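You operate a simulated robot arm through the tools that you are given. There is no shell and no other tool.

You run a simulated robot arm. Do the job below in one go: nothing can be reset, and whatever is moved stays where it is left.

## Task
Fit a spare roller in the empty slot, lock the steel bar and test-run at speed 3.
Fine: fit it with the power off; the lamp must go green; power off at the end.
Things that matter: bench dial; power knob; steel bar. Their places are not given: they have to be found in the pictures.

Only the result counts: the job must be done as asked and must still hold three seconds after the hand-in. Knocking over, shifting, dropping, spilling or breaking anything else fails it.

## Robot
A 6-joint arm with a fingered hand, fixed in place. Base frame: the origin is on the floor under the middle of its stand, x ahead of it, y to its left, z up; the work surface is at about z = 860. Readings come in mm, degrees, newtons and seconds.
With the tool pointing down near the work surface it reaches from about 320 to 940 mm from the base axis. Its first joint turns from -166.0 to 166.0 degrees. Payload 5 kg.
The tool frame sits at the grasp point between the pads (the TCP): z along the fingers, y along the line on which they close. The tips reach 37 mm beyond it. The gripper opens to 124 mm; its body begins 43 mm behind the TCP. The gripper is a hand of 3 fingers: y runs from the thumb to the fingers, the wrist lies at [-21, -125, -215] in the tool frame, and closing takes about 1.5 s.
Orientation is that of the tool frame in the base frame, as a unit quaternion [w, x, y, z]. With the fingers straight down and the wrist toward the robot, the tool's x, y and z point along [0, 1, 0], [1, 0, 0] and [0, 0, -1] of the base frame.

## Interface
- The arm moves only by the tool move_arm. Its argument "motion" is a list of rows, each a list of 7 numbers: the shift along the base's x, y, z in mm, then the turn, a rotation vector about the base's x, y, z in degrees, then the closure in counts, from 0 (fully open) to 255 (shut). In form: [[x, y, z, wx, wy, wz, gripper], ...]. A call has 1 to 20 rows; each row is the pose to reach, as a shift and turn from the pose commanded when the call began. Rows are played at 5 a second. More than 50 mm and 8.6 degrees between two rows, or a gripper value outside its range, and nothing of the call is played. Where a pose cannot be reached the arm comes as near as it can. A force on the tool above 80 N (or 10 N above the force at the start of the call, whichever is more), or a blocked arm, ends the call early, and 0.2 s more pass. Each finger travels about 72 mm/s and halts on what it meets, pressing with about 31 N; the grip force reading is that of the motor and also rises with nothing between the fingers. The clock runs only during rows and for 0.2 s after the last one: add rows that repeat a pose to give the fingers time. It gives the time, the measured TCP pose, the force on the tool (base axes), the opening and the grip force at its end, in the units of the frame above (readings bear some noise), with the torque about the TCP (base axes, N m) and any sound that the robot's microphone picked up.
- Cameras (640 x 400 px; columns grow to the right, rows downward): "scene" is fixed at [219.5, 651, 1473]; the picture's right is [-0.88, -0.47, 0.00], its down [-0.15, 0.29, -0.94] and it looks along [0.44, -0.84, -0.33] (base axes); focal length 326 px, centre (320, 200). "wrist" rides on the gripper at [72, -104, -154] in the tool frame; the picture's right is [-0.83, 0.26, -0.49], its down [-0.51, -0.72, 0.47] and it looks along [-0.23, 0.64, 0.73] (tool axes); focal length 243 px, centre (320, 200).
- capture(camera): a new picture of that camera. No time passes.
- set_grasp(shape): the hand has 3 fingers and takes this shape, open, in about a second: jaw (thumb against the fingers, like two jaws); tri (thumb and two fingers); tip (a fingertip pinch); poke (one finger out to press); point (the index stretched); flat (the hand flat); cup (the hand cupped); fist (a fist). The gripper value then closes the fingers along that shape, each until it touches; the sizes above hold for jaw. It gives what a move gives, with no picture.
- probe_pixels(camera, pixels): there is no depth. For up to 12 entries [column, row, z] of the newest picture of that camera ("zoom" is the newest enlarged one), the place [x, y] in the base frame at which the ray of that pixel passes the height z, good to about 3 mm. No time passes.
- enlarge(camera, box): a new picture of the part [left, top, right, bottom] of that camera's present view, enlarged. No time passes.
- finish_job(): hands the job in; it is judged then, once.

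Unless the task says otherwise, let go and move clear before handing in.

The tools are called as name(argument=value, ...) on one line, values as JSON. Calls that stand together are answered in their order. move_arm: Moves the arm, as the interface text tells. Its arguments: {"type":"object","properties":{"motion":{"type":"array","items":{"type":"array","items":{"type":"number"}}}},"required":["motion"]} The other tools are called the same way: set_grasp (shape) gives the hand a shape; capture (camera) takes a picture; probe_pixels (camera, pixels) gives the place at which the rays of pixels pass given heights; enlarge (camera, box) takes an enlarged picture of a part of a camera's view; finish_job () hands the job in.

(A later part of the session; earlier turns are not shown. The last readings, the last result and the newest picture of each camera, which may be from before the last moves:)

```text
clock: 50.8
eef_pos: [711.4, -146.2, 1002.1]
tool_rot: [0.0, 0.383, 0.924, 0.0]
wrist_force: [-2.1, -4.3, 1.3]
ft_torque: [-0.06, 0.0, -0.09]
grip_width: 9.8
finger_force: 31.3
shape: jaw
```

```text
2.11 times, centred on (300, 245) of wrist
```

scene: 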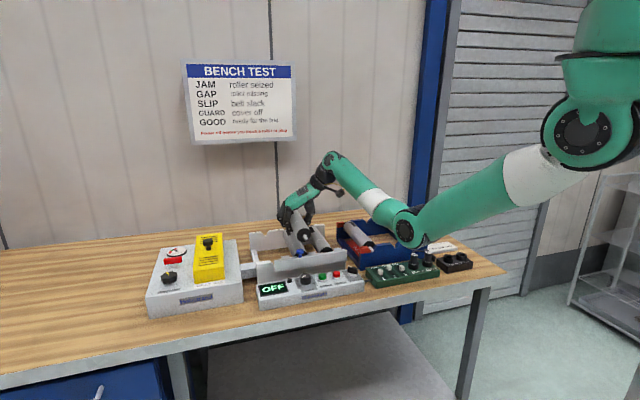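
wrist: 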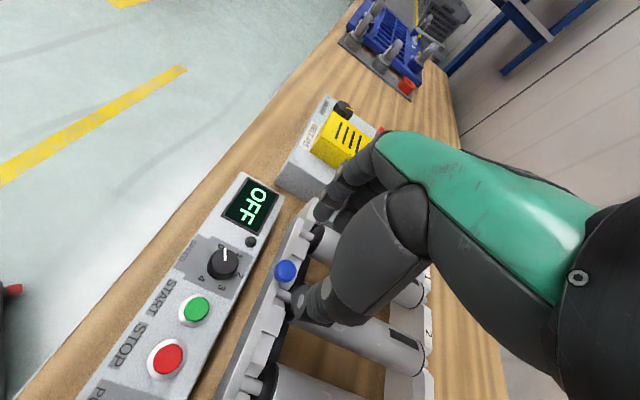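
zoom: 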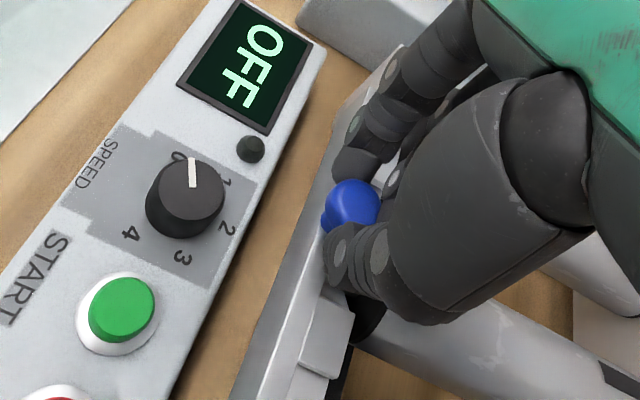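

The fingers hold the blue knob and the bar hasn't moved. I'll push the bar left in small steps and watch the force.

move_arm(motion=[[2, 2, 0, 0, 0, 0, 255], [4, 4, 0, 0, 0, 0, 255], [7, 7, 0, 0, 0, 0, 255], [10, 10, 0, 0, 0, 0, 255], [10, 10, 0, 0, 0, 0, 255]])

enlarge(camera="scene", box=[250, 200, 350, 280])

```text
clock: 52.0
eef_pos: [722.7, -136.3, 1003.0]
tool_rot: [0.0, 0.382, 0.924, 0.0]
wrist_force: [-0.1, -0.8, -0.4]
ft_torque: [0.05, -0.01, -0.1]
grip_width: 9.3
finger_force: 31.3
shape: jaw
```

```text
5.00 times, centred on (300, 240) of scene
```

zoom: 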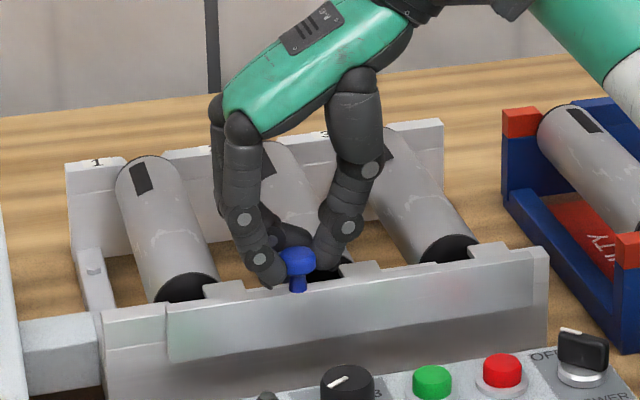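

The bar slides easily with the knob, its left end moving from (190, 310) to (165, 312) in the zoom. I'll continue to the left.

move_arm(motion=[[3, 3, 0, 0, 0, 0, 255], [6, 6, 0, 0, 0, 0, 255], [9, 9, 0, 0, 0, 0, 255], [12, 12, 0, 0, 0, 0, 255], [12, 12, 0, 0, 0, 0, 255]])

enlarge(camera="scene", box=[250, 200, 350, 280])

enlarge(camera="wrist", box=[180, 100, 420, 390])

```text
clock: 53.2
eef_pos: [735.2, -124.5, 1002.7]
tool_rot: [-0.001, 0.383, 0.924, 0.0]
wrist_force: [1.8, 1.5, -2.7]
ft_torque: [0.17, -0.15, -0.08]
grip_width: 9.2
finger_force: 31.2
shape: jaw
```

```text
5.00 times, centred on (300, 240) of scene
```

zoom: 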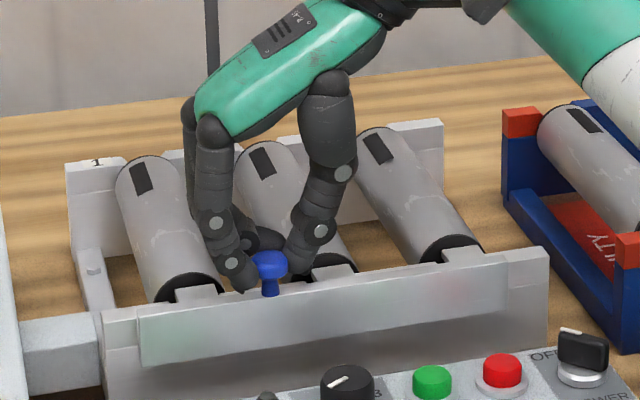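

```text
1.38 times, centred on (300, 245) of wrist
```

zoom: 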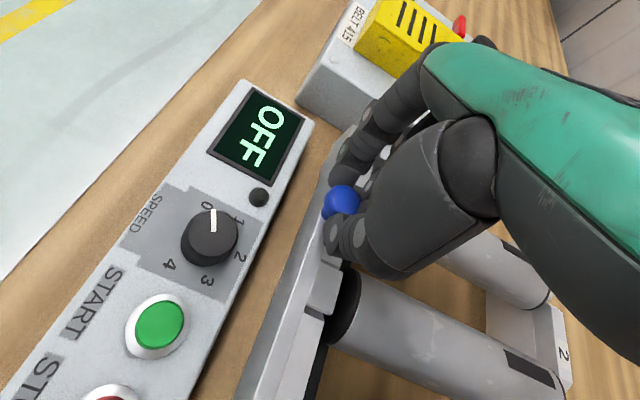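

The bar has moved about 31 mm and tooth 1 now stands in front of roller 1's axle. I'll ease it further in small steps to find the end of travel.

move_arm(motion=[[1.5, 1.5, 0, 0, 0, 0, 255], [3, 3, 0, 0, 0, 0, 255], [4.5, 4.5, 0, 0, 0, 0, 255], [4.5, 4.5, 0, 0, 0, 0, 255]])

enlarge(camera="scene", box=[250, 200, 350, 280])

```text
clock: 54.2
eef_pos: [738.4, -120.2, 1003.0]
tool_rot: [0.0, 0.384, 0.923, 0.0]
wrist_force: [-14.2, -15.4, 2.6]
ft_torque: [-0.48, 0.48, -0.05]
grip_width: 9.1
finger_force: 31.2
shape: jaw
```

```text
5.00 times, centred on (300, 240) of scene
```

zoom: 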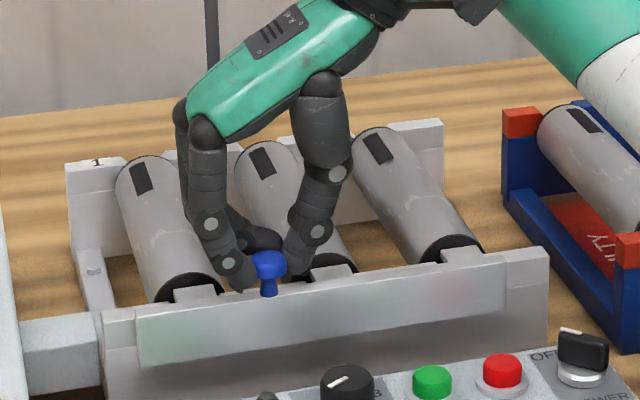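

The bar stopped against its end with 21 N resisting and its left end unchanged at (138, 318), so it is fully across. I'll release the knob and rise.

move_arm(motion=[[-1.5, -1.5, 0, 0, 0, 0, 235], [-1.5, -1.5, 0, 0, 0, 0, 200], [-1.5, -1.5, 0, 0, 0, 0, 160], [-1.5, -1.5, 0, 0, 0, 0, 122], [-1.5, -1.5, 0, 0, 0, 0, 122], [-1.5, -1.5, 10, 0, 0, 0, 122], [-1.5, -1.5, 30, 0, 0, 0, 122], [-1.5, -1.5, 60, 0, 0, 0, 122], [-1.5, -1.5, 90, 0, 0, 0, 122], [-1.5, -1.5, 90, 0, 0, 0, 122]])

capture(camera="wrist")

enlarge(camera="scene", box=[240, 200, 360, 290])

```text
clock: 56.4
eef_pos: [736.6, -121.2, 1091.2]
tool_rot: [0.0, 0.383, 0.924, 0.0]
wrist_force: [0.1, 0.7, -0.2]
ft_torque: [-0.01, 0.02, 0.01]
grip_width: 64.2
finger_force: 0.1
shape: jaw
```

```text
taken
```

wrist: 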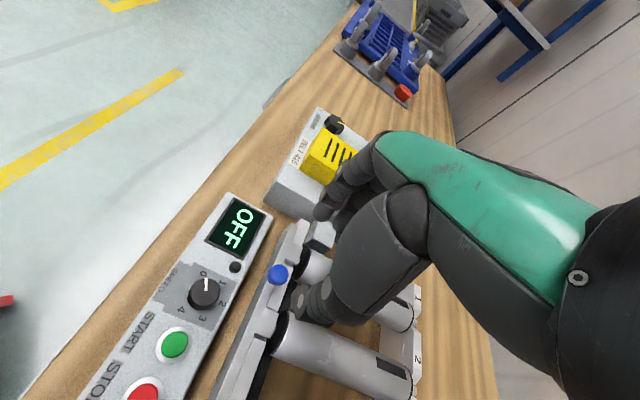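

```text
4.44 times, centred on (300, 245) of scene
```

zoom: 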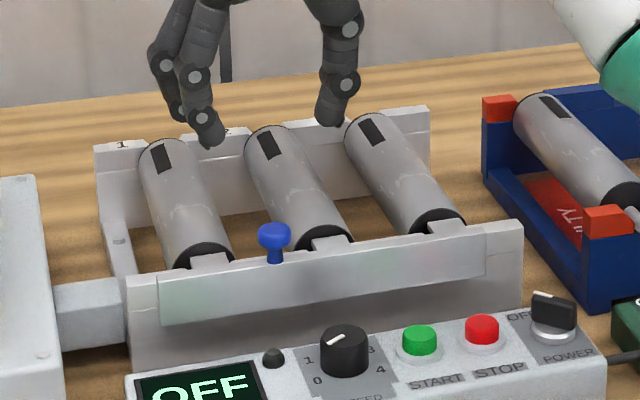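

The bar's teeth now cover all three axles and it stays put, so the roller is fitted and locked with the power still off. Next I'll measure the panel controls by enlarging them in both cameras.

enlarge(camera="wrist", box=[80, 190, 290, 400])

enlarge(camera="scene", box=[290, 255, 375, 310])

```text
1.90 times, centred on (185, 295) of wrist
```

zoom: 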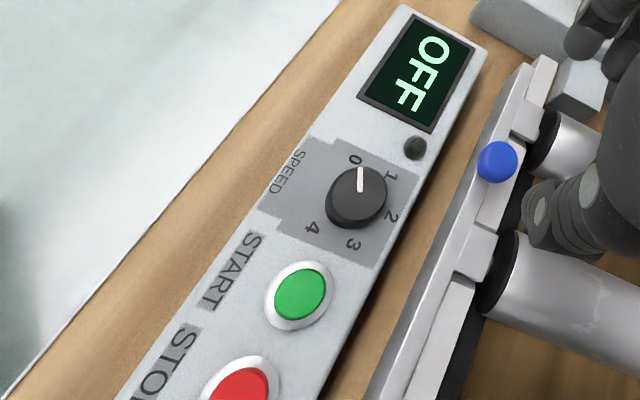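

```text
7.27 times, centred on (332, 282) of scene
```

zoom: 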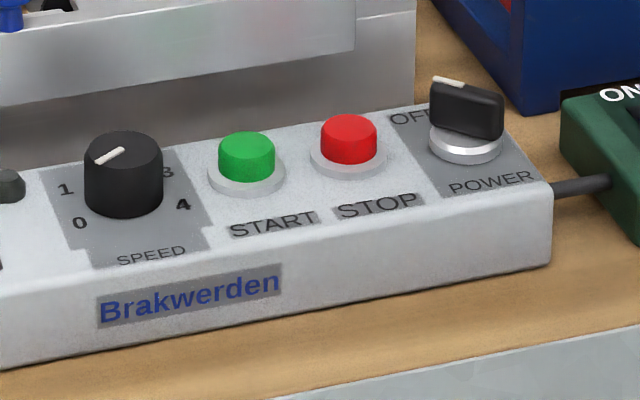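

Matching points: dial top at wrist (206.6, 287) and scene (305, 274.7), START at (175.5, 343) and (322, 274.8), STOP at (142, 392) and (336, 272), POWER at scene (352, 268). I'll probe each at candidate heights.

probe_pixels(camera="wrist", pixels=[[206.6, 287.1, 910], [206.6, 287.1, 930], [175.5, 343.4, 900], [175.5, 343.4, 920], [141.8, 392.4, 900], [141.8, 392.4, 920], [203.4, 273.9, 895], [221.8, 281.8, 895], [221.8, 303.9, 895], [201.8, 318.7, 895], [180.8, 309.7, 895], [235.3, 267.5, 900]])

probe_pixels(camera="zoom", pixels=[[124, 147, 910], [124, 147, 930], [247, 145, 900], [247, 145, 920], [349, 128, 900], [349, 128, 920], [467, 100, 910], [467, 100, 930], [465, 142, 895], [66, 189, 895], [80, 223, 895], [183, 204, 895]])

```text
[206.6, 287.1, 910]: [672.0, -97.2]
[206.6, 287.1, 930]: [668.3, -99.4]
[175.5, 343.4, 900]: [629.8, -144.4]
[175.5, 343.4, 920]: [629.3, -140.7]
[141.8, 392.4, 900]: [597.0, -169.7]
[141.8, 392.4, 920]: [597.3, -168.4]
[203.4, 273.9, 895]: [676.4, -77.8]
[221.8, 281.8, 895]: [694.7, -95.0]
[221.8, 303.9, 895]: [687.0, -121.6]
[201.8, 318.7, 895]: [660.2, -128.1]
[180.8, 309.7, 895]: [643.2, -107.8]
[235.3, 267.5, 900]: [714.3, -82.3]
```

```text
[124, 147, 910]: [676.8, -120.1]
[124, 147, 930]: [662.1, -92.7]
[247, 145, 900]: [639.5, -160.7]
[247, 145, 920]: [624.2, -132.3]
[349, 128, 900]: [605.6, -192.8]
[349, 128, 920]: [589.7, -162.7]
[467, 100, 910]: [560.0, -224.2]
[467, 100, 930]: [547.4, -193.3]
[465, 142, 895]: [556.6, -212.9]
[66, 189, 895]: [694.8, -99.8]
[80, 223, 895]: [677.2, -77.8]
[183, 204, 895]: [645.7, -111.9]
```

The panel top is at z ≈ 895, the dial centre at (669, -102) with its top at 925, and the speed labels are 60° apart, so 0 to 3 is a 180° clockwise turn. I'll turn the hand with the wrist toward the robot and move above the dial.

move_arm(motion=[[-6, 2, 0, 0, 0, -8, 122], [-12, 3, 0, 0, 0, -16, 122], [-18, 5, 0, 0, 0, -24, 122], [-24, 7, 0, 0, 0, -32, 122], [-30, 8, 0, 0, 0, -40, 122], [-36, 10, 0, 0, 0, -48, 122], [-42, 12, 0, 0, 0, -56, 122], [-48, 14, 0, 0, 0, -64, 122], [-54, 15, 0, 0, 0, -72, 122], [-60, 17, 0, 0, 0, -80, 122], [-64, 18, 0, 0, 0, -88, 122], [-67.5, 19, 0, 0, 0, -95, 122], [-67.5, 19, 0, 0, 0, -95, 122]])

capture(camera="wrist")

capture(camera="scene")

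```text
clock: 59.2
eef_pos: [669.1, -101.3, 1093.8]
tool_rot: [0.001, 0.94, 0.341, 0.0]
wrist_force: [0.6, -0.4, -0.5]
ft_torque: [0.0, -0.01, -0.02]
grip_width: 64.3
finger_force: 0.0
shape: jaw
```

```text
taken
```

wrist: 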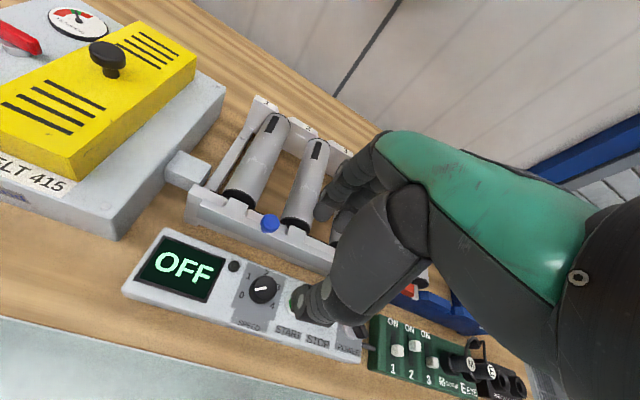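

```text
taken
```

scene: 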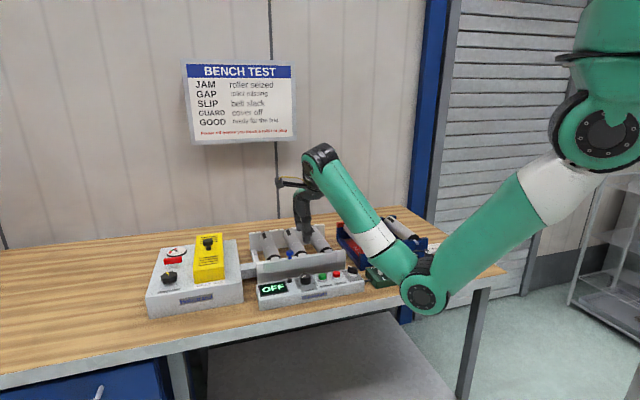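

The hand is above the dial, which shows at wrist (262, 290). I'll enlarge to refine its centre and mark before descending.

enlarge(camera="wrist", box=[200, 240, 340, 340])

probe_pixels(camera="zoom", pixels=[[276, 190, 925], [284, 220, 895]])

probe_pixels(camera="wrist", pixels=[[234, 266, 900], [270, 223, 980]])

```text
4.00 times, centred on (270, 290) of wrist
```

zoom: 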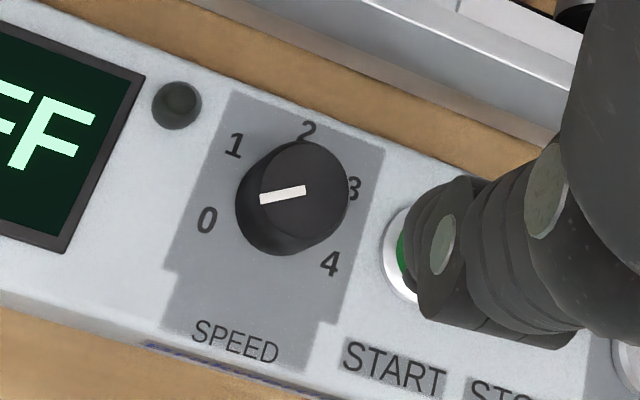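

```text
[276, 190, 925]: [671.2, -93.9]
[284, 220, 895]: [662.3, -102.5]
```

```text
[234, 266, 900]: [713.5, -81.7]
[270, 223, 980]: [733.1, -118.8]
```

The dial's top face is centred at about (302, 188) in this zoom, where the white mark ends. I'll probe that point and the label positions.

probe_pixels(camera="zoom", pixels=[[302, 188, 925], [302, 188, 920], [262, 198, 925], [207, 219, 895], [233, 145, 895], [307, 131, 895], [354, 188, 895], [329, 263, 895]])

```text
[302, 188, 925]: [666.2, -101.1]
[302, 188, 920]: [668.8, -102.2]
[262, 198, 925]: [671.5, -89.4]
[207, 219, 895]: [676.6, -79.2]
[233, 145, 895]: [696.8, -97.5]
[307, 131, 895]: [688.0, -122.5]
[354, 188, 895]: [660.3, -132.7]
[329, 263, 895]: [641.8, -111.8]
```

The dial centre averages to (668.5, -103) with the mark on 0. I'll narrow the fingers to about 49 mm and lower to just above the dial for a check.

move_arm(motion=[[0, -1, -20, 0, 0, 0, 135], [0, -1, -40, 0, 0, 0, 156], [0, -1, -60, 0, 0, 0, 156], [0, -1, -80, 0, 0, 0, 156], [0, -1, -100, 0, 0, 0, 156], [0, -1, -108, 0, 0, 0, 156], [0, -1, -108, 0, 0, 0, 156]])

capture(camera="wrist")

enlarge(camera="scene", box=[270, 220, 370, 300])

enlarge(camera="wrist", box=[180, 150, 400, 350])

```text
clock: 60.8
eef_pos: [670.5, -103.1, 984.7]
tool_rot: [0.0, 0.94, 0.341, 0.0]
wrist_force: [0.6, 0.6, -0.5]
ft_torque: [0.02, -0.03, 0.0]
grip_width: 48.6
finger_force: 0.1
shape: jaw
```

```text
taken
```

wrist: 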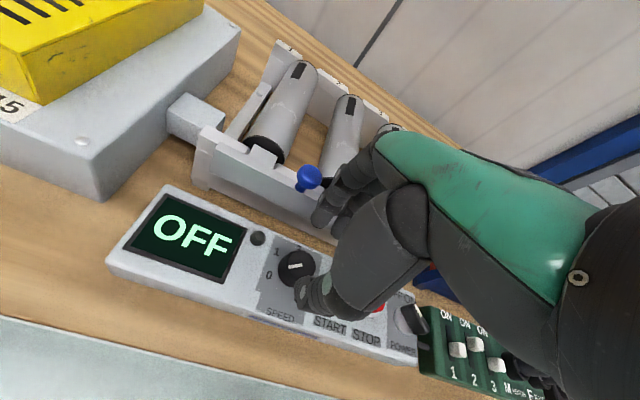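

```text
5.00 times, centred on (320, 260) of scene
```

zoom: 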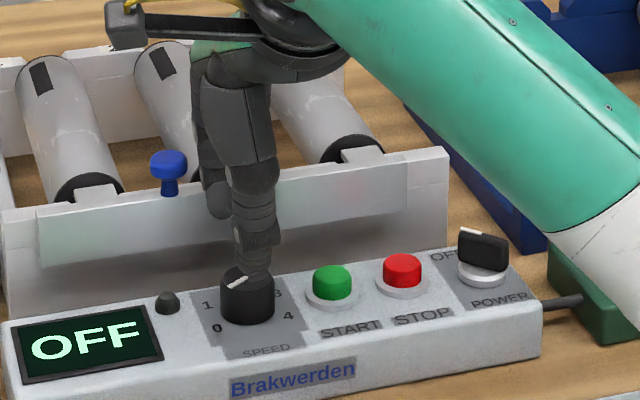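

```text
2.00 times, centred on (290, 250) of wrist
```

zoom: 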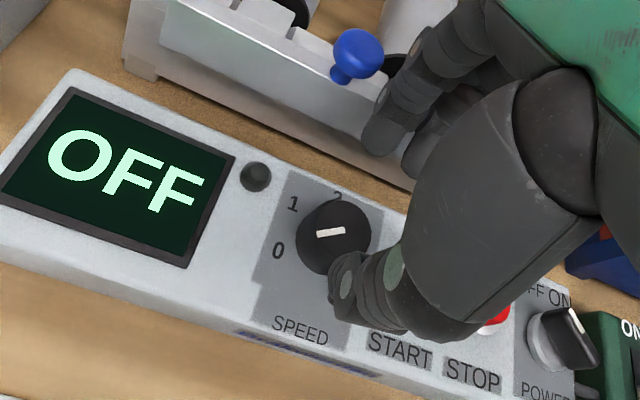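

The dial is centred between the thumb and finger one, with the bar and blue knob clear. I'll lower to z ≈ 951 so the tips grip the top centimetre of the dial, then close.

move_arm(motion=[[-0.5, 0, -8, 0, 0, 0, 156], [-1, 0, -16, 0, 0, 0, 156], [-1, 0, -24, 0, 0, 0, 156], [-1, 0, -30, 0, 0, 0, 156], [-1, 0, -34, 0, 0, 0, 156], [-1, 0, -34, 0, 0, 0, 156]])

enlarge(camera="wrist", box=[180, 150, 400, 350])

enlarge(camera="scene", box=[280, 230, 360, 295])

```text
clock: 61.6
eef_pos: [674.6, -106.2, 980.2]
tool_rot: [0.012, 0.94, 0.341, 0.016]
wrist_force: [-9.6, 2.7, 27.2]
ft_torque: [-1.34, -0.43, -0.3]
grip_width: 47.4
finger_force: 0.2
shape: jaw
stopped in row 3: the force on the tool passed its limit at 85 N (the readings are from after the stop); the commanded pose is now the measured one
```

```text
2.00 times, centred on (290, 250) of wrist
```

zoom: 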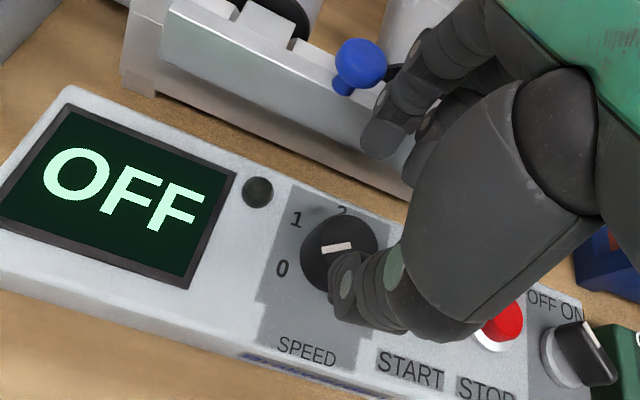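

```text
6.15 times, centred on (320, 262) of scene
```

zoom: 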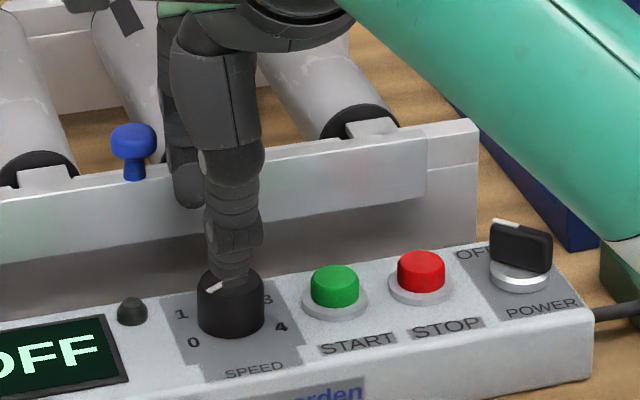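

The descent stopped on contact: the torque places it about 50 mm beyond the dial toward the frame, so the two fingertips touched the top of the steel bar. I'll back straight up and check that nothing moved.

move_arm(motion=[[-1, 1, 10, 0, 0, 0, 156], [-2, 2, 20, 0, 0, 0, 156], [-4, 3, 40, 0, 0, 0, 156], [-5, 3, 50, 0, 0, 0, 156], [-5, 3, 50, 0, 0, 0, 156]])

capture(camera="wrist")

capture(camera="scene")

enlarge(camera="scene", box=[240, 200, 360, 300])

```text
clock: 62.8
eef_pos: [669.3, -100.3, 1025.7]
tool_rot: [0.01, 0.94, 0.341, 0.012]
wrist_force: [-0.7, 1.1, -0.2]
ft_torque: [-0.01, 0.03, -0.01]
grip_width: 48.3
finger_force: 0.0
shape: jaw
```

```text
taken
```

wrist: 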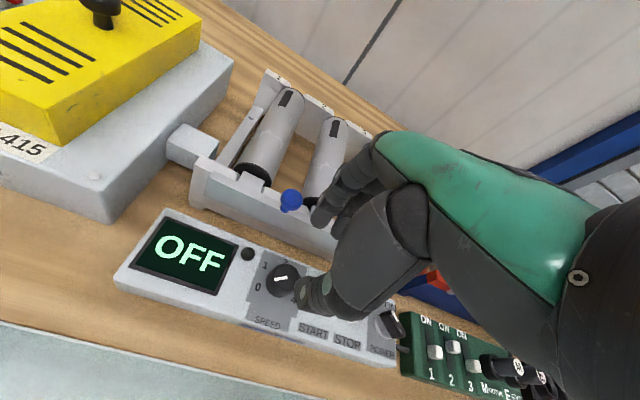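

```text
taken
```

scene: 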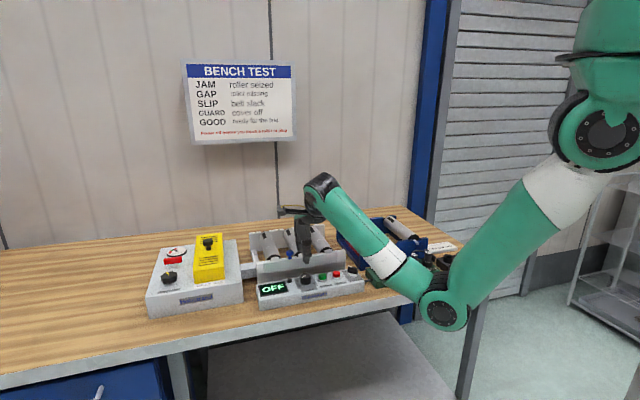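

```text
4.00 times, centred on (300, 250) of scene
```

zoom: 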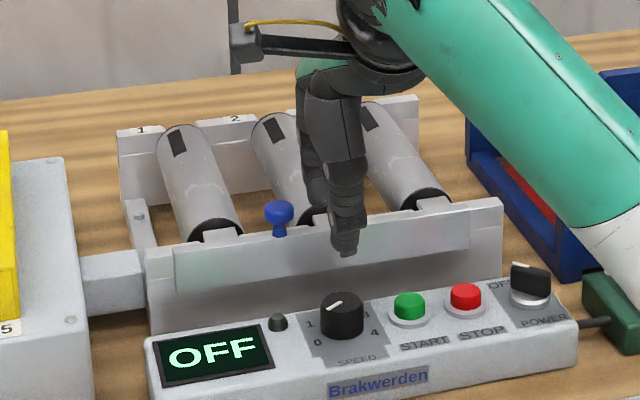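

Nothing appears to have shifted; the bar, rollers and dial look the same, and the tool is left with only a 1.8° tilt. I'll correct that tilt first.

move_arm(motion=[[0, -1, 0, 0.6, 1.7, 0, 156], [0, -1, 0, 0.6, 1.7, 0, 156]])

enlarge(camera="wrist", box=[200, 160, 400, 340])

probe_pixels(camera="scene", pixels=[[289.4, 279.5, 900], [289.4, 279.5, 905], [289.4, 279.5, 910], [289.5, 277.5, 910]])

```text
clock: 63.4
eef_pos: [670.0, -103.3, 1024.7]
tool_rot: [-0.001, 0.94, 0.341, -0.001]
wrist_force: [-0.1, -0.1, 0.7]
ft_torque: [0.0, -0.02, -0.04]
grip_width: 48.5
finger_force: 0.1
shape: jaw
```

```text
2.22 times, centred on (300, 250) of wrist
```

zoom: 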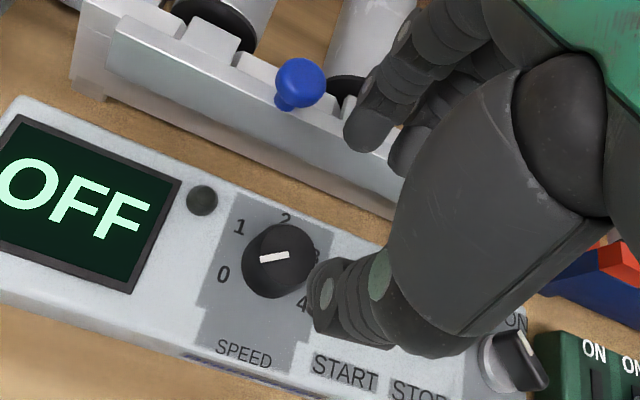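

```text
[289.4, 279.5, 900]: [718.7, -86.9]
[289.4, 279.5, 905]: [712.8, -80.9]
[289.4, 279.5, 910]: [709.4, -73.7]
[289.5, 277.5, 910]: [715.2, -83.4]
```

The lamp dome is at about (714, -82) with its top near z = 909. Before choosing how to grip the dial I'll rise and try the fingertip-pinch shape to see whether it tucks the second finger away.

move_arm(motion=[[0, 0, 20, 0, 0, 0, 156], [0, 0, 40, 0, 0, 0, 156], [0, 0, 40, 0, 0, 0, 156]])

set_grasp(shape="tip")

capture(camera="wrist")

enlarge(camera="scene", box=[260, 160, 380, 270])

```text
clock: 64.2
eef_pos: [669.9, -103.2, 1065.2]
tool_rot: [-0.001, 0.94, 0.342, -0.001]
wrist_force: [-0.4, 0.3, 0.2]
ft_torque: [0.0, -0.01, 0.03]
grip_width: 48.2
finger_force: 0.0
shape: jaw
```

```text
clock: 65.1
eef_pos: [669.4, -102.8, 1064.2]
tool_rot: [-0.001, 0.94, 0.341, -0.001]
wrist_force: [0.6, -0.2, -0.5]
ft_torque: [-0.04, -0.01, -0.01]
grip_width: 123.3
finger_force: 0.1
shape: tip
```

```text
taken
```

wrist: 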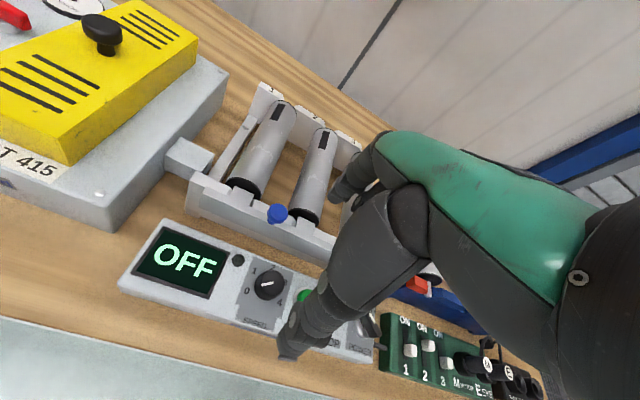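

```text
3.64 times, centred on (320, 215) of scene
```

zoom: 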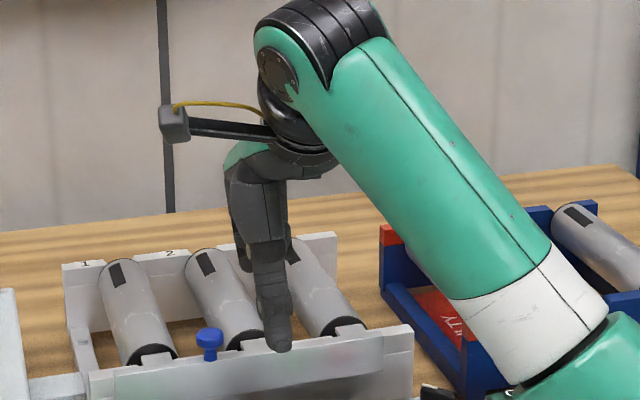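

The tip shape starts fully open at 123 mm. I'll close it partway to compare where the second finger goes.

move_arm(motion=[[0, 0, 0, 0, 0, 0, 80], [0, 0, 0, 0, 0, 0, 150], [0, 0, 0, 0, 0, 0, 156], [0, 0, 0, 0, 0, 0, 156], [0, 0, 0, 0, 0, 0, 156]])

capture(camera="wrist")

enlarge(camera="wrist", box=[200, 160, 400, 340])

enlarge(camera="scene", box=[260, 190, 340, 260])

```text
clock: 66.3
eef_pos: [668.3, -101.8, 1064.4]
tool_rot: [-0.001, 0.94, 0.342, -0.001]
wrist_force: [0.0, -0.2, 0.5]
ft_torque: [-0.03, 0.0, -0.03]
grip_width: 49.3
finger_force: 0.1
shape: tip
```

```text
taken
```

wrist: 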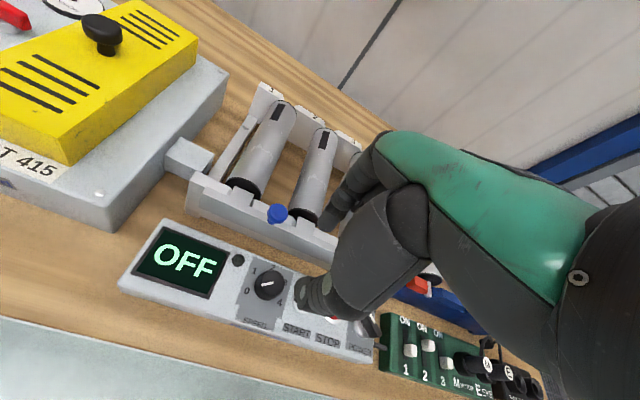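

```text
2.22 times, centred on (300, 250) of wrist
```

zoom: 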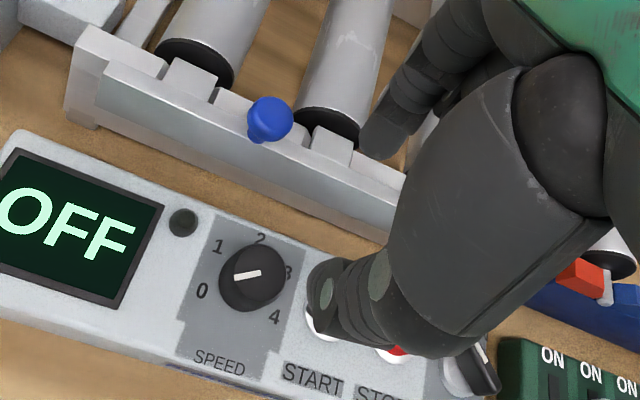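

```text
5.71 times, centred on (300, 225) of scene
```

zoom: 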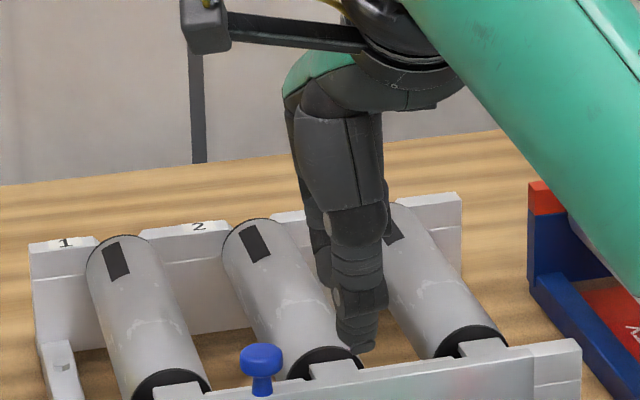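

In the tip shape only the thumb and one finger reach down while the second finger is curled away, which suits the dial and knob. I'll probe the two fingertips to find where they sit relative to the tool point.

probe_pixels(camera="wrist", pixels=[[323, 226, 1027], [323, 226, 1020], [303, 300, 1027], [303, 300, 1020], [299, 290, 1027]])

probe_pixels(camera="scene", pixels=[[306.3, 250, 1027], [302, 238.5, 1027]])

enlarge(camera="wrist", box=[270, 200, 370, 330])

```text
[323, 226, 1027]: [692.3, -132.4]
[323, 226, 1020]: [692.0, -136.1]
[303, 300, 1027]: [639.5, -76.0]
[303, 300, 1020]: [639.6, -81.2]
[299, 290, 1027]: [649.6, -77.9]
```

```text
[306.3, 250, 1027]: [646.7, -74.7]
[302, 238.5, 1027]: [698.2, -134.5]
```

```text
3.08 times, centred on (320, 265) of wrist
```

zoom: 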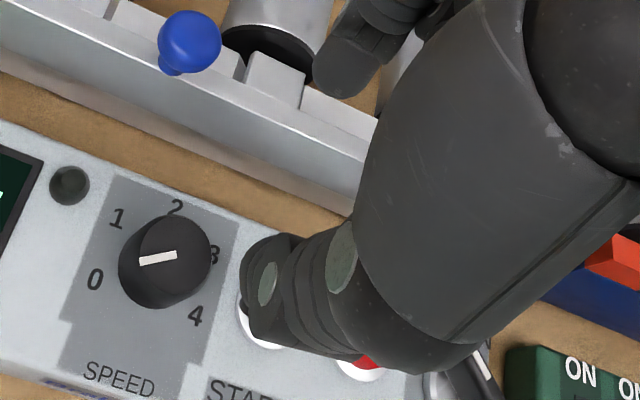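

With thumb and finger one on a line through the tool point, turning the hand between azimuth 90° and 0° around the dial keeps both clear of the bar, START and the lamp. I'll swing the hand to azimuth 90° above the dial.

move_arm(motion=[[0, 0, -3, 0, 0, 8, 156], [0, 0, -6, 0, 0, 16, 156], [0, 0, -9, 0, 0, 24, 156], [0, 0, -12, 0, 0, 32, 156], [0, 0, -15, 0, 0, 40, 156], [0, 0, -18, 0, 0, 48, 156], [0, 0, -21, 0, 0, 56, 156], [0, 0, -24, 0, 0, 64, 156], [0, 0, -27, 0, 0, 72, 156], [0, 0, -30, 0, 0, 80, 156], [0, 0, -33, 0, 0, 88, 156], [0, 0, -36, 0, 0, 96, 156], [0, 0, -39, 0, 0, 104, 156], [0, 0, -42, 0, 0, 112, 156], [0, 0, -45, 0, 0, 120, 156], [0, 0, -48, 0, 0, 128, 156], [0, 0, -51, 0, 0, 136, 156], [0, 0, -54, 0, 0, 140, 156], [0, 0, -54, 0, 0, 140, 156]])

capture(camera="wrist")

enlarge(camera="scene", box=[250, 180, 390, 300])

```text
clock: 70.3
eef_pos: [695.0, -100.3, 991.3]
tool_rot: [0.0, 0.002, 1.0, -0.002]
wrist_force: [0.9, -0.2, 0.7]
ft_torque: [0.01, 0.03, 0.02]
grip_width: 48.9
finger_force: 0.0
shape: tip
out of reach, approached as far as the arm can: row 16, 17, 18, 19
```

```text
taken
```

wrist: 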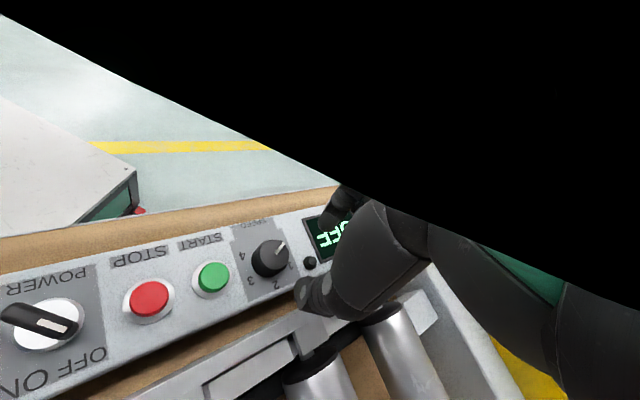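

```text
3.33 times, centred on (320, 240) of scene
```

zoom: 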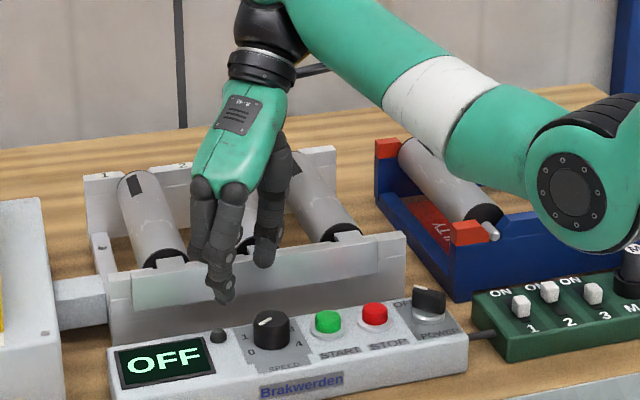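

Azimuth 90° can't be held this close in; the arm slid off to (695, -100). Azimuth 65° was fine, so I'll use three 60° turns from 65° to 5°, and go to that start angle now.

move_arm(motion=[[-5, -1, 3, 0, 0, -7, 156], [-12, -2, 6, 0, 0, -14, 156], [-19, -2.5, 9, 0, 0, -20, 156], [-26, -2.5, 9, 0, 0, -25, 156], [-26, -2.5, 9, 0, 0, -25, 156]])

capture(camera="wrist")

enlarge(camera="wrist", box=[190, 180, 390, 340])

enlarge(camera="scene", box=[260, 220, 360, 300])

```text
clock: 71.5
eef_pos: [669.1, -101.8, 1000.2]
tool_rot: [0.0, 0.218, 0.976, -0.001]
wrist_force: [0.0, -0.6, 0.8]
ft_torque: [-0.05, -0.01, -0.01]
grip_width: 49.1
finger_force: 0.1
shape: tip
```

```text
taken
```

wrist: 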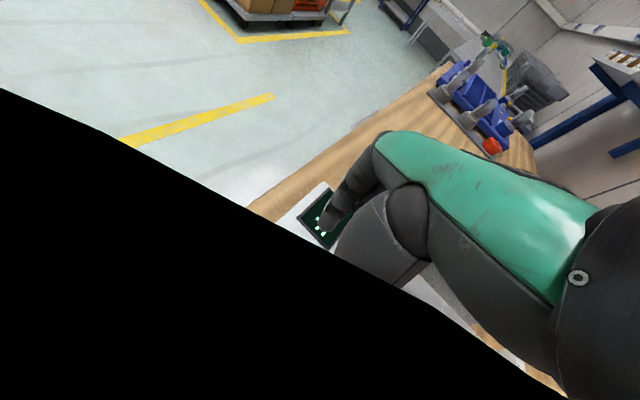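

```text
2.50 times, centred on (290, 260) of wrist
```

zoom: 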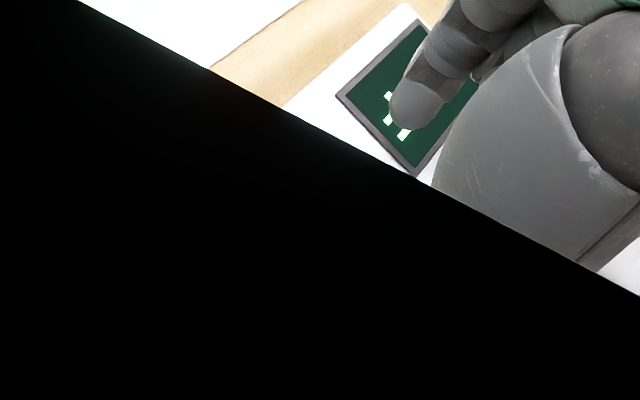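

```text
5.00 times, centred on (310, 260) of scene
```

zoom: 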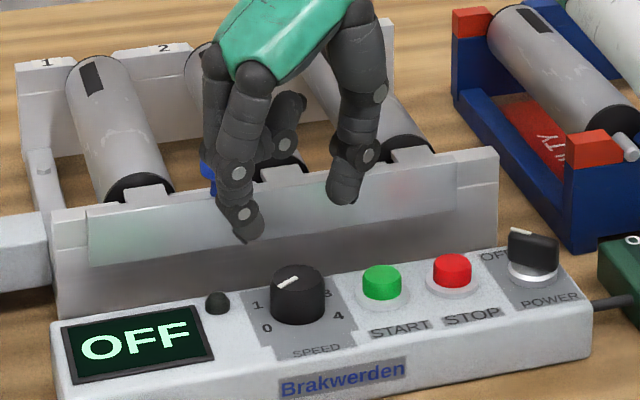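

The tool sits exactly above the dial at azimuth 65°, and the scene zoom shows the thumb and finger straddling it from above. I'll descend carefully to z ≈ 960 first and look.

move_arm(motion=[[0, -0.5, -10, 0, 0, 0, 160], [0, -0.5, -20, 0, 0, 0, 160], [0, -0.5, -30, 0, 0, 0, 160], [0, -0.5, -40, 0, 0, 0, 160], [0, -0.5, -40, 0, 0, 0, 160]])

enlarge(camera="scene", box=[270, 225, 350, 295])

capture(camera="wrist")

```text
clock: 72.7
eef_pos: [667.5, -103.1, 960.9]
tool_rot: [0.0, 0.217, 0.976, -0.001]
wrist_force: [-0.1, -0.2, 0.2]
ft_torque: [-0.01, 0.01, -0.01]
grip_width: 47.1
finger_force: 0.0
shape: tip
```

```text
5.71 times, centred on (310, 260) of scene
```

zoom: 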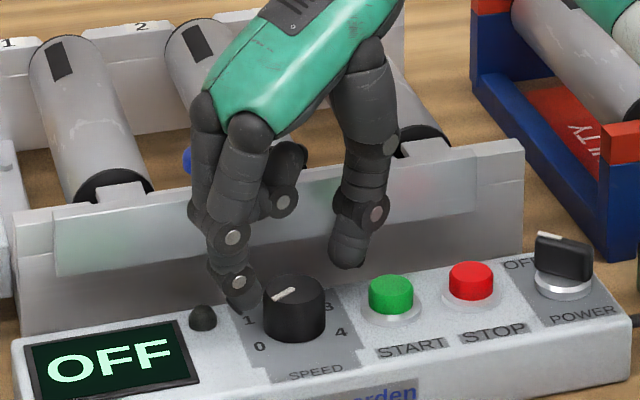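

```text
taken
```

wrist: 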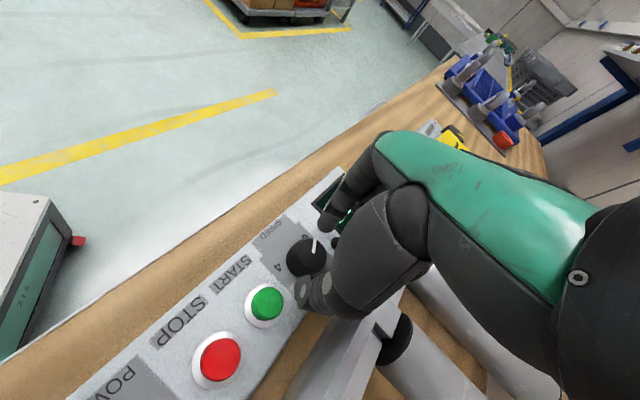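

No contact yet, and the wrist camera sees the dial between thumb and finger at (305, 255). I'll enlarge to check the centring before the last descent.

enlarge(camera="wrist", box=[240, 180, 380, 330])

probe_pixels(camera="wrist", pixels=[[309, 256, 923], [331, 218, 924], [310, 293, 924]])

```text
2.67 times, centred on (310, 255) of wrist
```

zoom: 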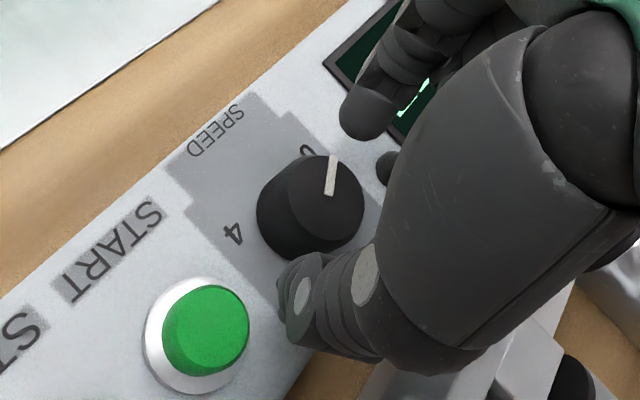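

```text
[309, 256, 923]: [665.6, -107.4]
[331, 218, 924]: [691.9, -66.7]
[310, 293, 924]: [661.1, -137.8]
```

The dial is within about 2 mm of the pinch line. I'll nudge by that amount, lower to z ≈ 943, and then look again before closing.

move_arm(motion=[[-1, 1, -4, 0, 0, 0, 160], [-1, 1, -8, 0, 0, 0, 160], [-1, 1, -12, 0, 0, 0, 160], [-1, 1, -15, 0, 0, 0, 160], [-1, 1, -18, 0, 0, 0, 160], [-1, 1, -18, 0, 0, 0, 160]])

enlarge(camera="wrist", box=[240, 180, 380, 330])

enlarge(camera="scene", box=[270, 225, 350, 295])

```text
clock: 74.1
eef_pos: [667.9, -101.8, 942.9]
tool_rot: [0.0, 0.217, 0.976, -0.001]
wrist_force: [0.0, 0.4, 0.4]
ft_torque: [0.02, 0.0, -0.01]
grip_width: 47.1
finger_force: 0.0
shape: tip
```

```text
2.67 times, centred on (310, 255) of wrist
```

zoom: 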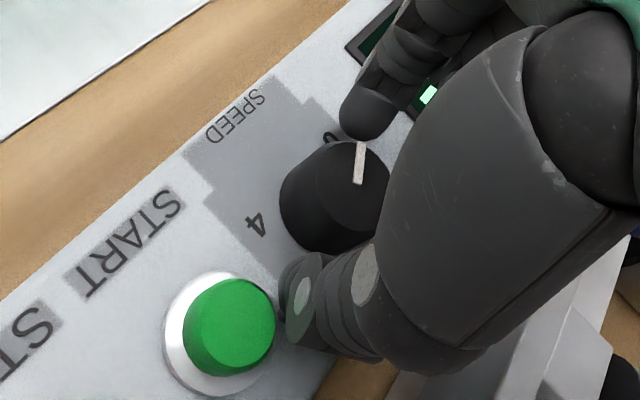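

```text
5.71 times, centred on (310, 260) of scene
```

zoom: 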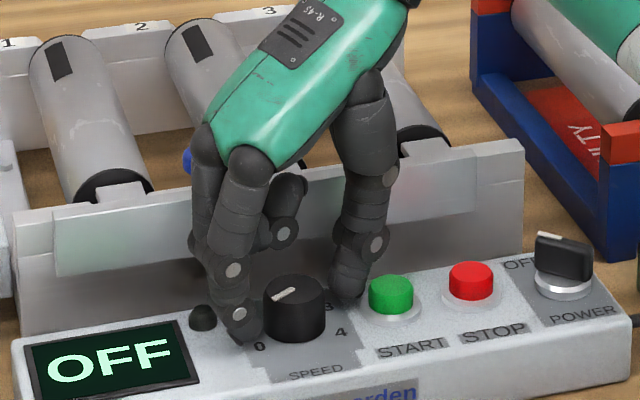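

Thumb and finger now flank the dial low enough for a good hold, with zero force. I'll close on it.

move_arm(motion=[[0, 0, 0, 0, 0, 0, 175], [0, 0, 0, 0, 0, 0, 190], [0, 0, 0, 0, 0, 0, 210], [0, 0, 0, 0, 0, 0, 230], [0, 0, 0, 0, 0, 0, 255], [0, 0, 0, 0, 0, 0, 255]])

enlarge(camera="wrist", box=[240, 180, 380, 330])

enlarge(camera="scene", box=[270, 225, 350, 295])

```text
clock: 75.5
eef_pos: [666.4, -102.3, 942.1]
tool_rot: [0.0, 0.217, 0.976, -0.001]
wrist_force: [1.4, 0.0, -0.8]
ft_torque: [0.03, -0.03, -0.05]
grip_width: 24.8
finger_force: 31.3
shape: tip
```

```text
2.67 times, centred on (310, 255) of wrist
```

zoom: 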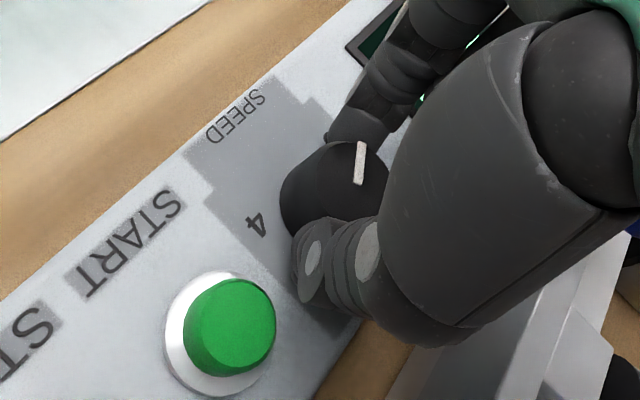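

```text
5.71 times, centred on (310, 260) of scene
```

zoom: 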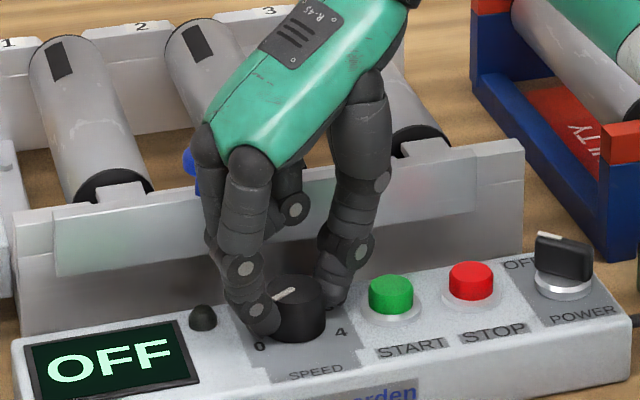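

The dial is held with 31 N and negligible side force. I'll turn clockwise 30° and check that the dial follows.

move_arm(motion=[[0, 0, 0, 0, 0, -6, 255], [0, 0, 0, 0, 0, -12, 255], [0, 0, 0, 0, 0, -18, 255], [0, 0, 0, 0, 0, -24, 255], [0, 0, 0, 0, 0, -30, 255], [0, 0, 0, 0, 0, -30, 255]])

enlarge(camera="wrist", box=[220, 180, 380, 330])

enlarge(camera="scene", box=[270, 225, 350, 295])

```text
clock: 76.9
eef_pos: [667.8, -101.5, 943.5]
tool_rot: [0.0, 0.463, 0.887, -0.001]
wrist_force: [-1.1, 6.5, 5.8]
ft_torque: [0.22, -0.03, 0.03]
grip_width: 25.2
finger_force: 31.1
shape: tip
```

```text
2.67 times, centred on (300, 255) of wrist
```

zoom: 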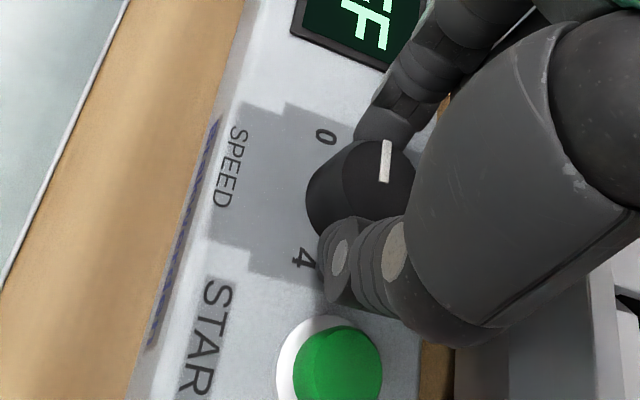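

```text
5.71 times, centred on (310, 260) of scene
```

zoom: 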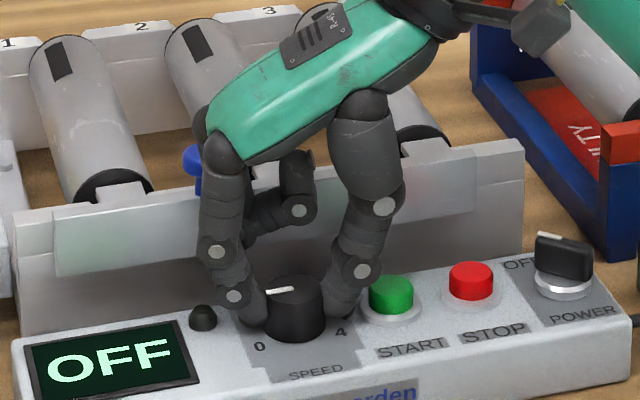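

The mark turned with the hand and now points between 0 and 1. I'll continue another 30°, watching the force.

move_arm(motion=[[0, 0, 0, 0, 0, -6, 255], [0, 0, 0, 0, 0, -12, 255], [0, 0, 0, 0, 0, -18, 255], [0, 0, 0, 0, 0, -24, 255], [0, 0, 0, 0, 0, -30, 255], [0, 0, 0, 0, 0, -30, 255]])

enlarge(camera="wrist", box=[220, 180, 380, 330])

enlarge(camera="scene", box=[270, 225, 350, 295])

```text
clock: 78.3
eef_pos: [668.4, -102.8, 942.4]
tool_rot: [-0.001, 0.677, 0.736, -0.001]
wrist_force: [0.7, 7.9, 4.7]
ft_torque: [0.17, -0.05, 0.01]
grip_width: 25.1
finger_force: 30.7
shape: tip
```

```text
2.67 times, centred on (300, 255) of wrist
```

zoom: 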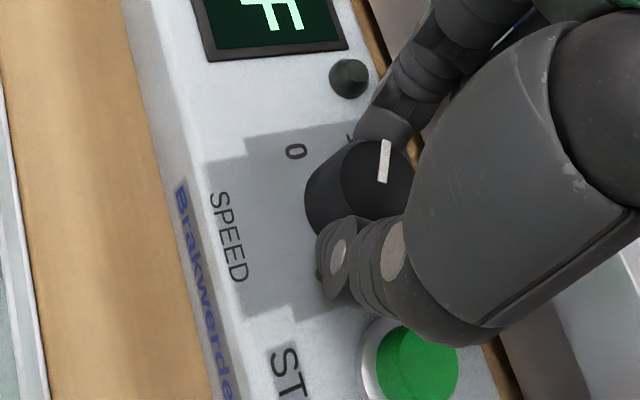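

```text
5.71 times, centred on (310, 260) of scene
```

zoom: 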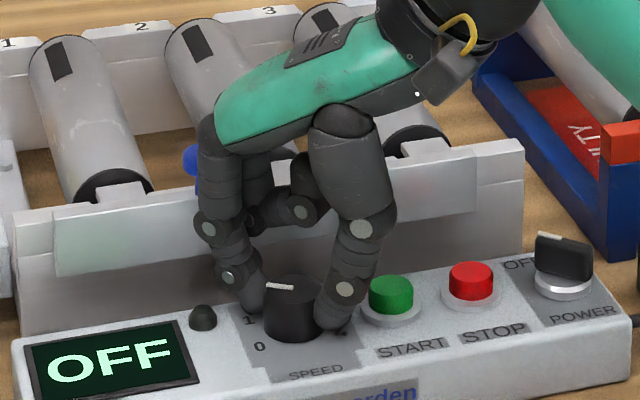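

The mark has followed through 60° to about position 1. I'll open, lift 40 mm, and turn the hand back 60° for the next bite.

move_arm(motion=[[0, 0, 0, 0, 0, 0, 220], [0, 0, 0, 0, 0, 0, 180], [0, 0, 0, 0, 0, 0, 160], [0, 0, 0, 0, 0, 0, 160], [0, 0, 15, 0, 0, 0, 160], [0, 0, 30, 0, 0, 0, 160], [0, 0, 42, 0, 0, 0, 160], [0, 0, 42, 0, 0, 8, 160], [0, 0, 42, 0, 0, 16, 160], [0, 0, 42, 0, 0, 24, 160], [0, 0, 42, 0, 0, 32, 160], [0, 0, 42, 0, 0, 40, 160], [0, 0, 42, 0, 0, 48, 160], [0, 0, 42, 0, 0, 56, 160], [0, 0, 42, 0, 0, 60, 160], [0, 0, 42, 0, 0, 60, 160]])

enlarge(camera="scene", box=[270, 225, 350, 295])

enlarge(camera="wrist", box=[220, 180, 380, 330])

```text
clock: 81.7
eef_pos: [666.7, -101.3, 984.1]
tool_rot: [0.0, 0.216, 0.976, -0.001]
wrist_force: [-0.4, 0.1, 0.0]
ft_torque: [0.01, 0.02, 0.01]
grip_width: 45.9
finger_force: 0.0
shape: tip
```

```text
5.71 times, centred on (310, 260) of scene
```

zoom: 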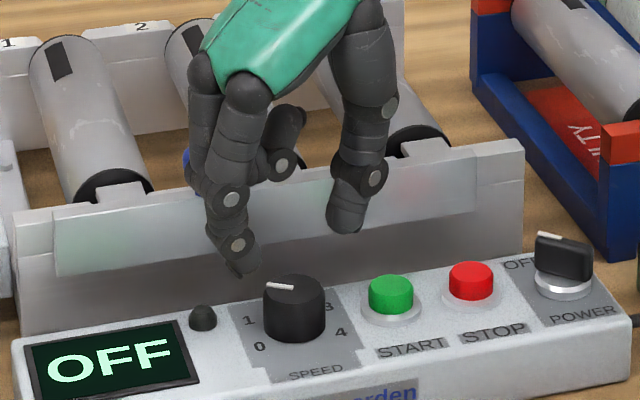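

```text
2.67 times, centred on (300, 255) of wrist
```

zoom: 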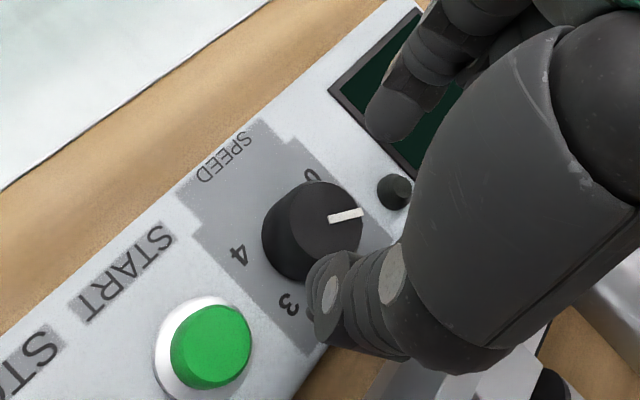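

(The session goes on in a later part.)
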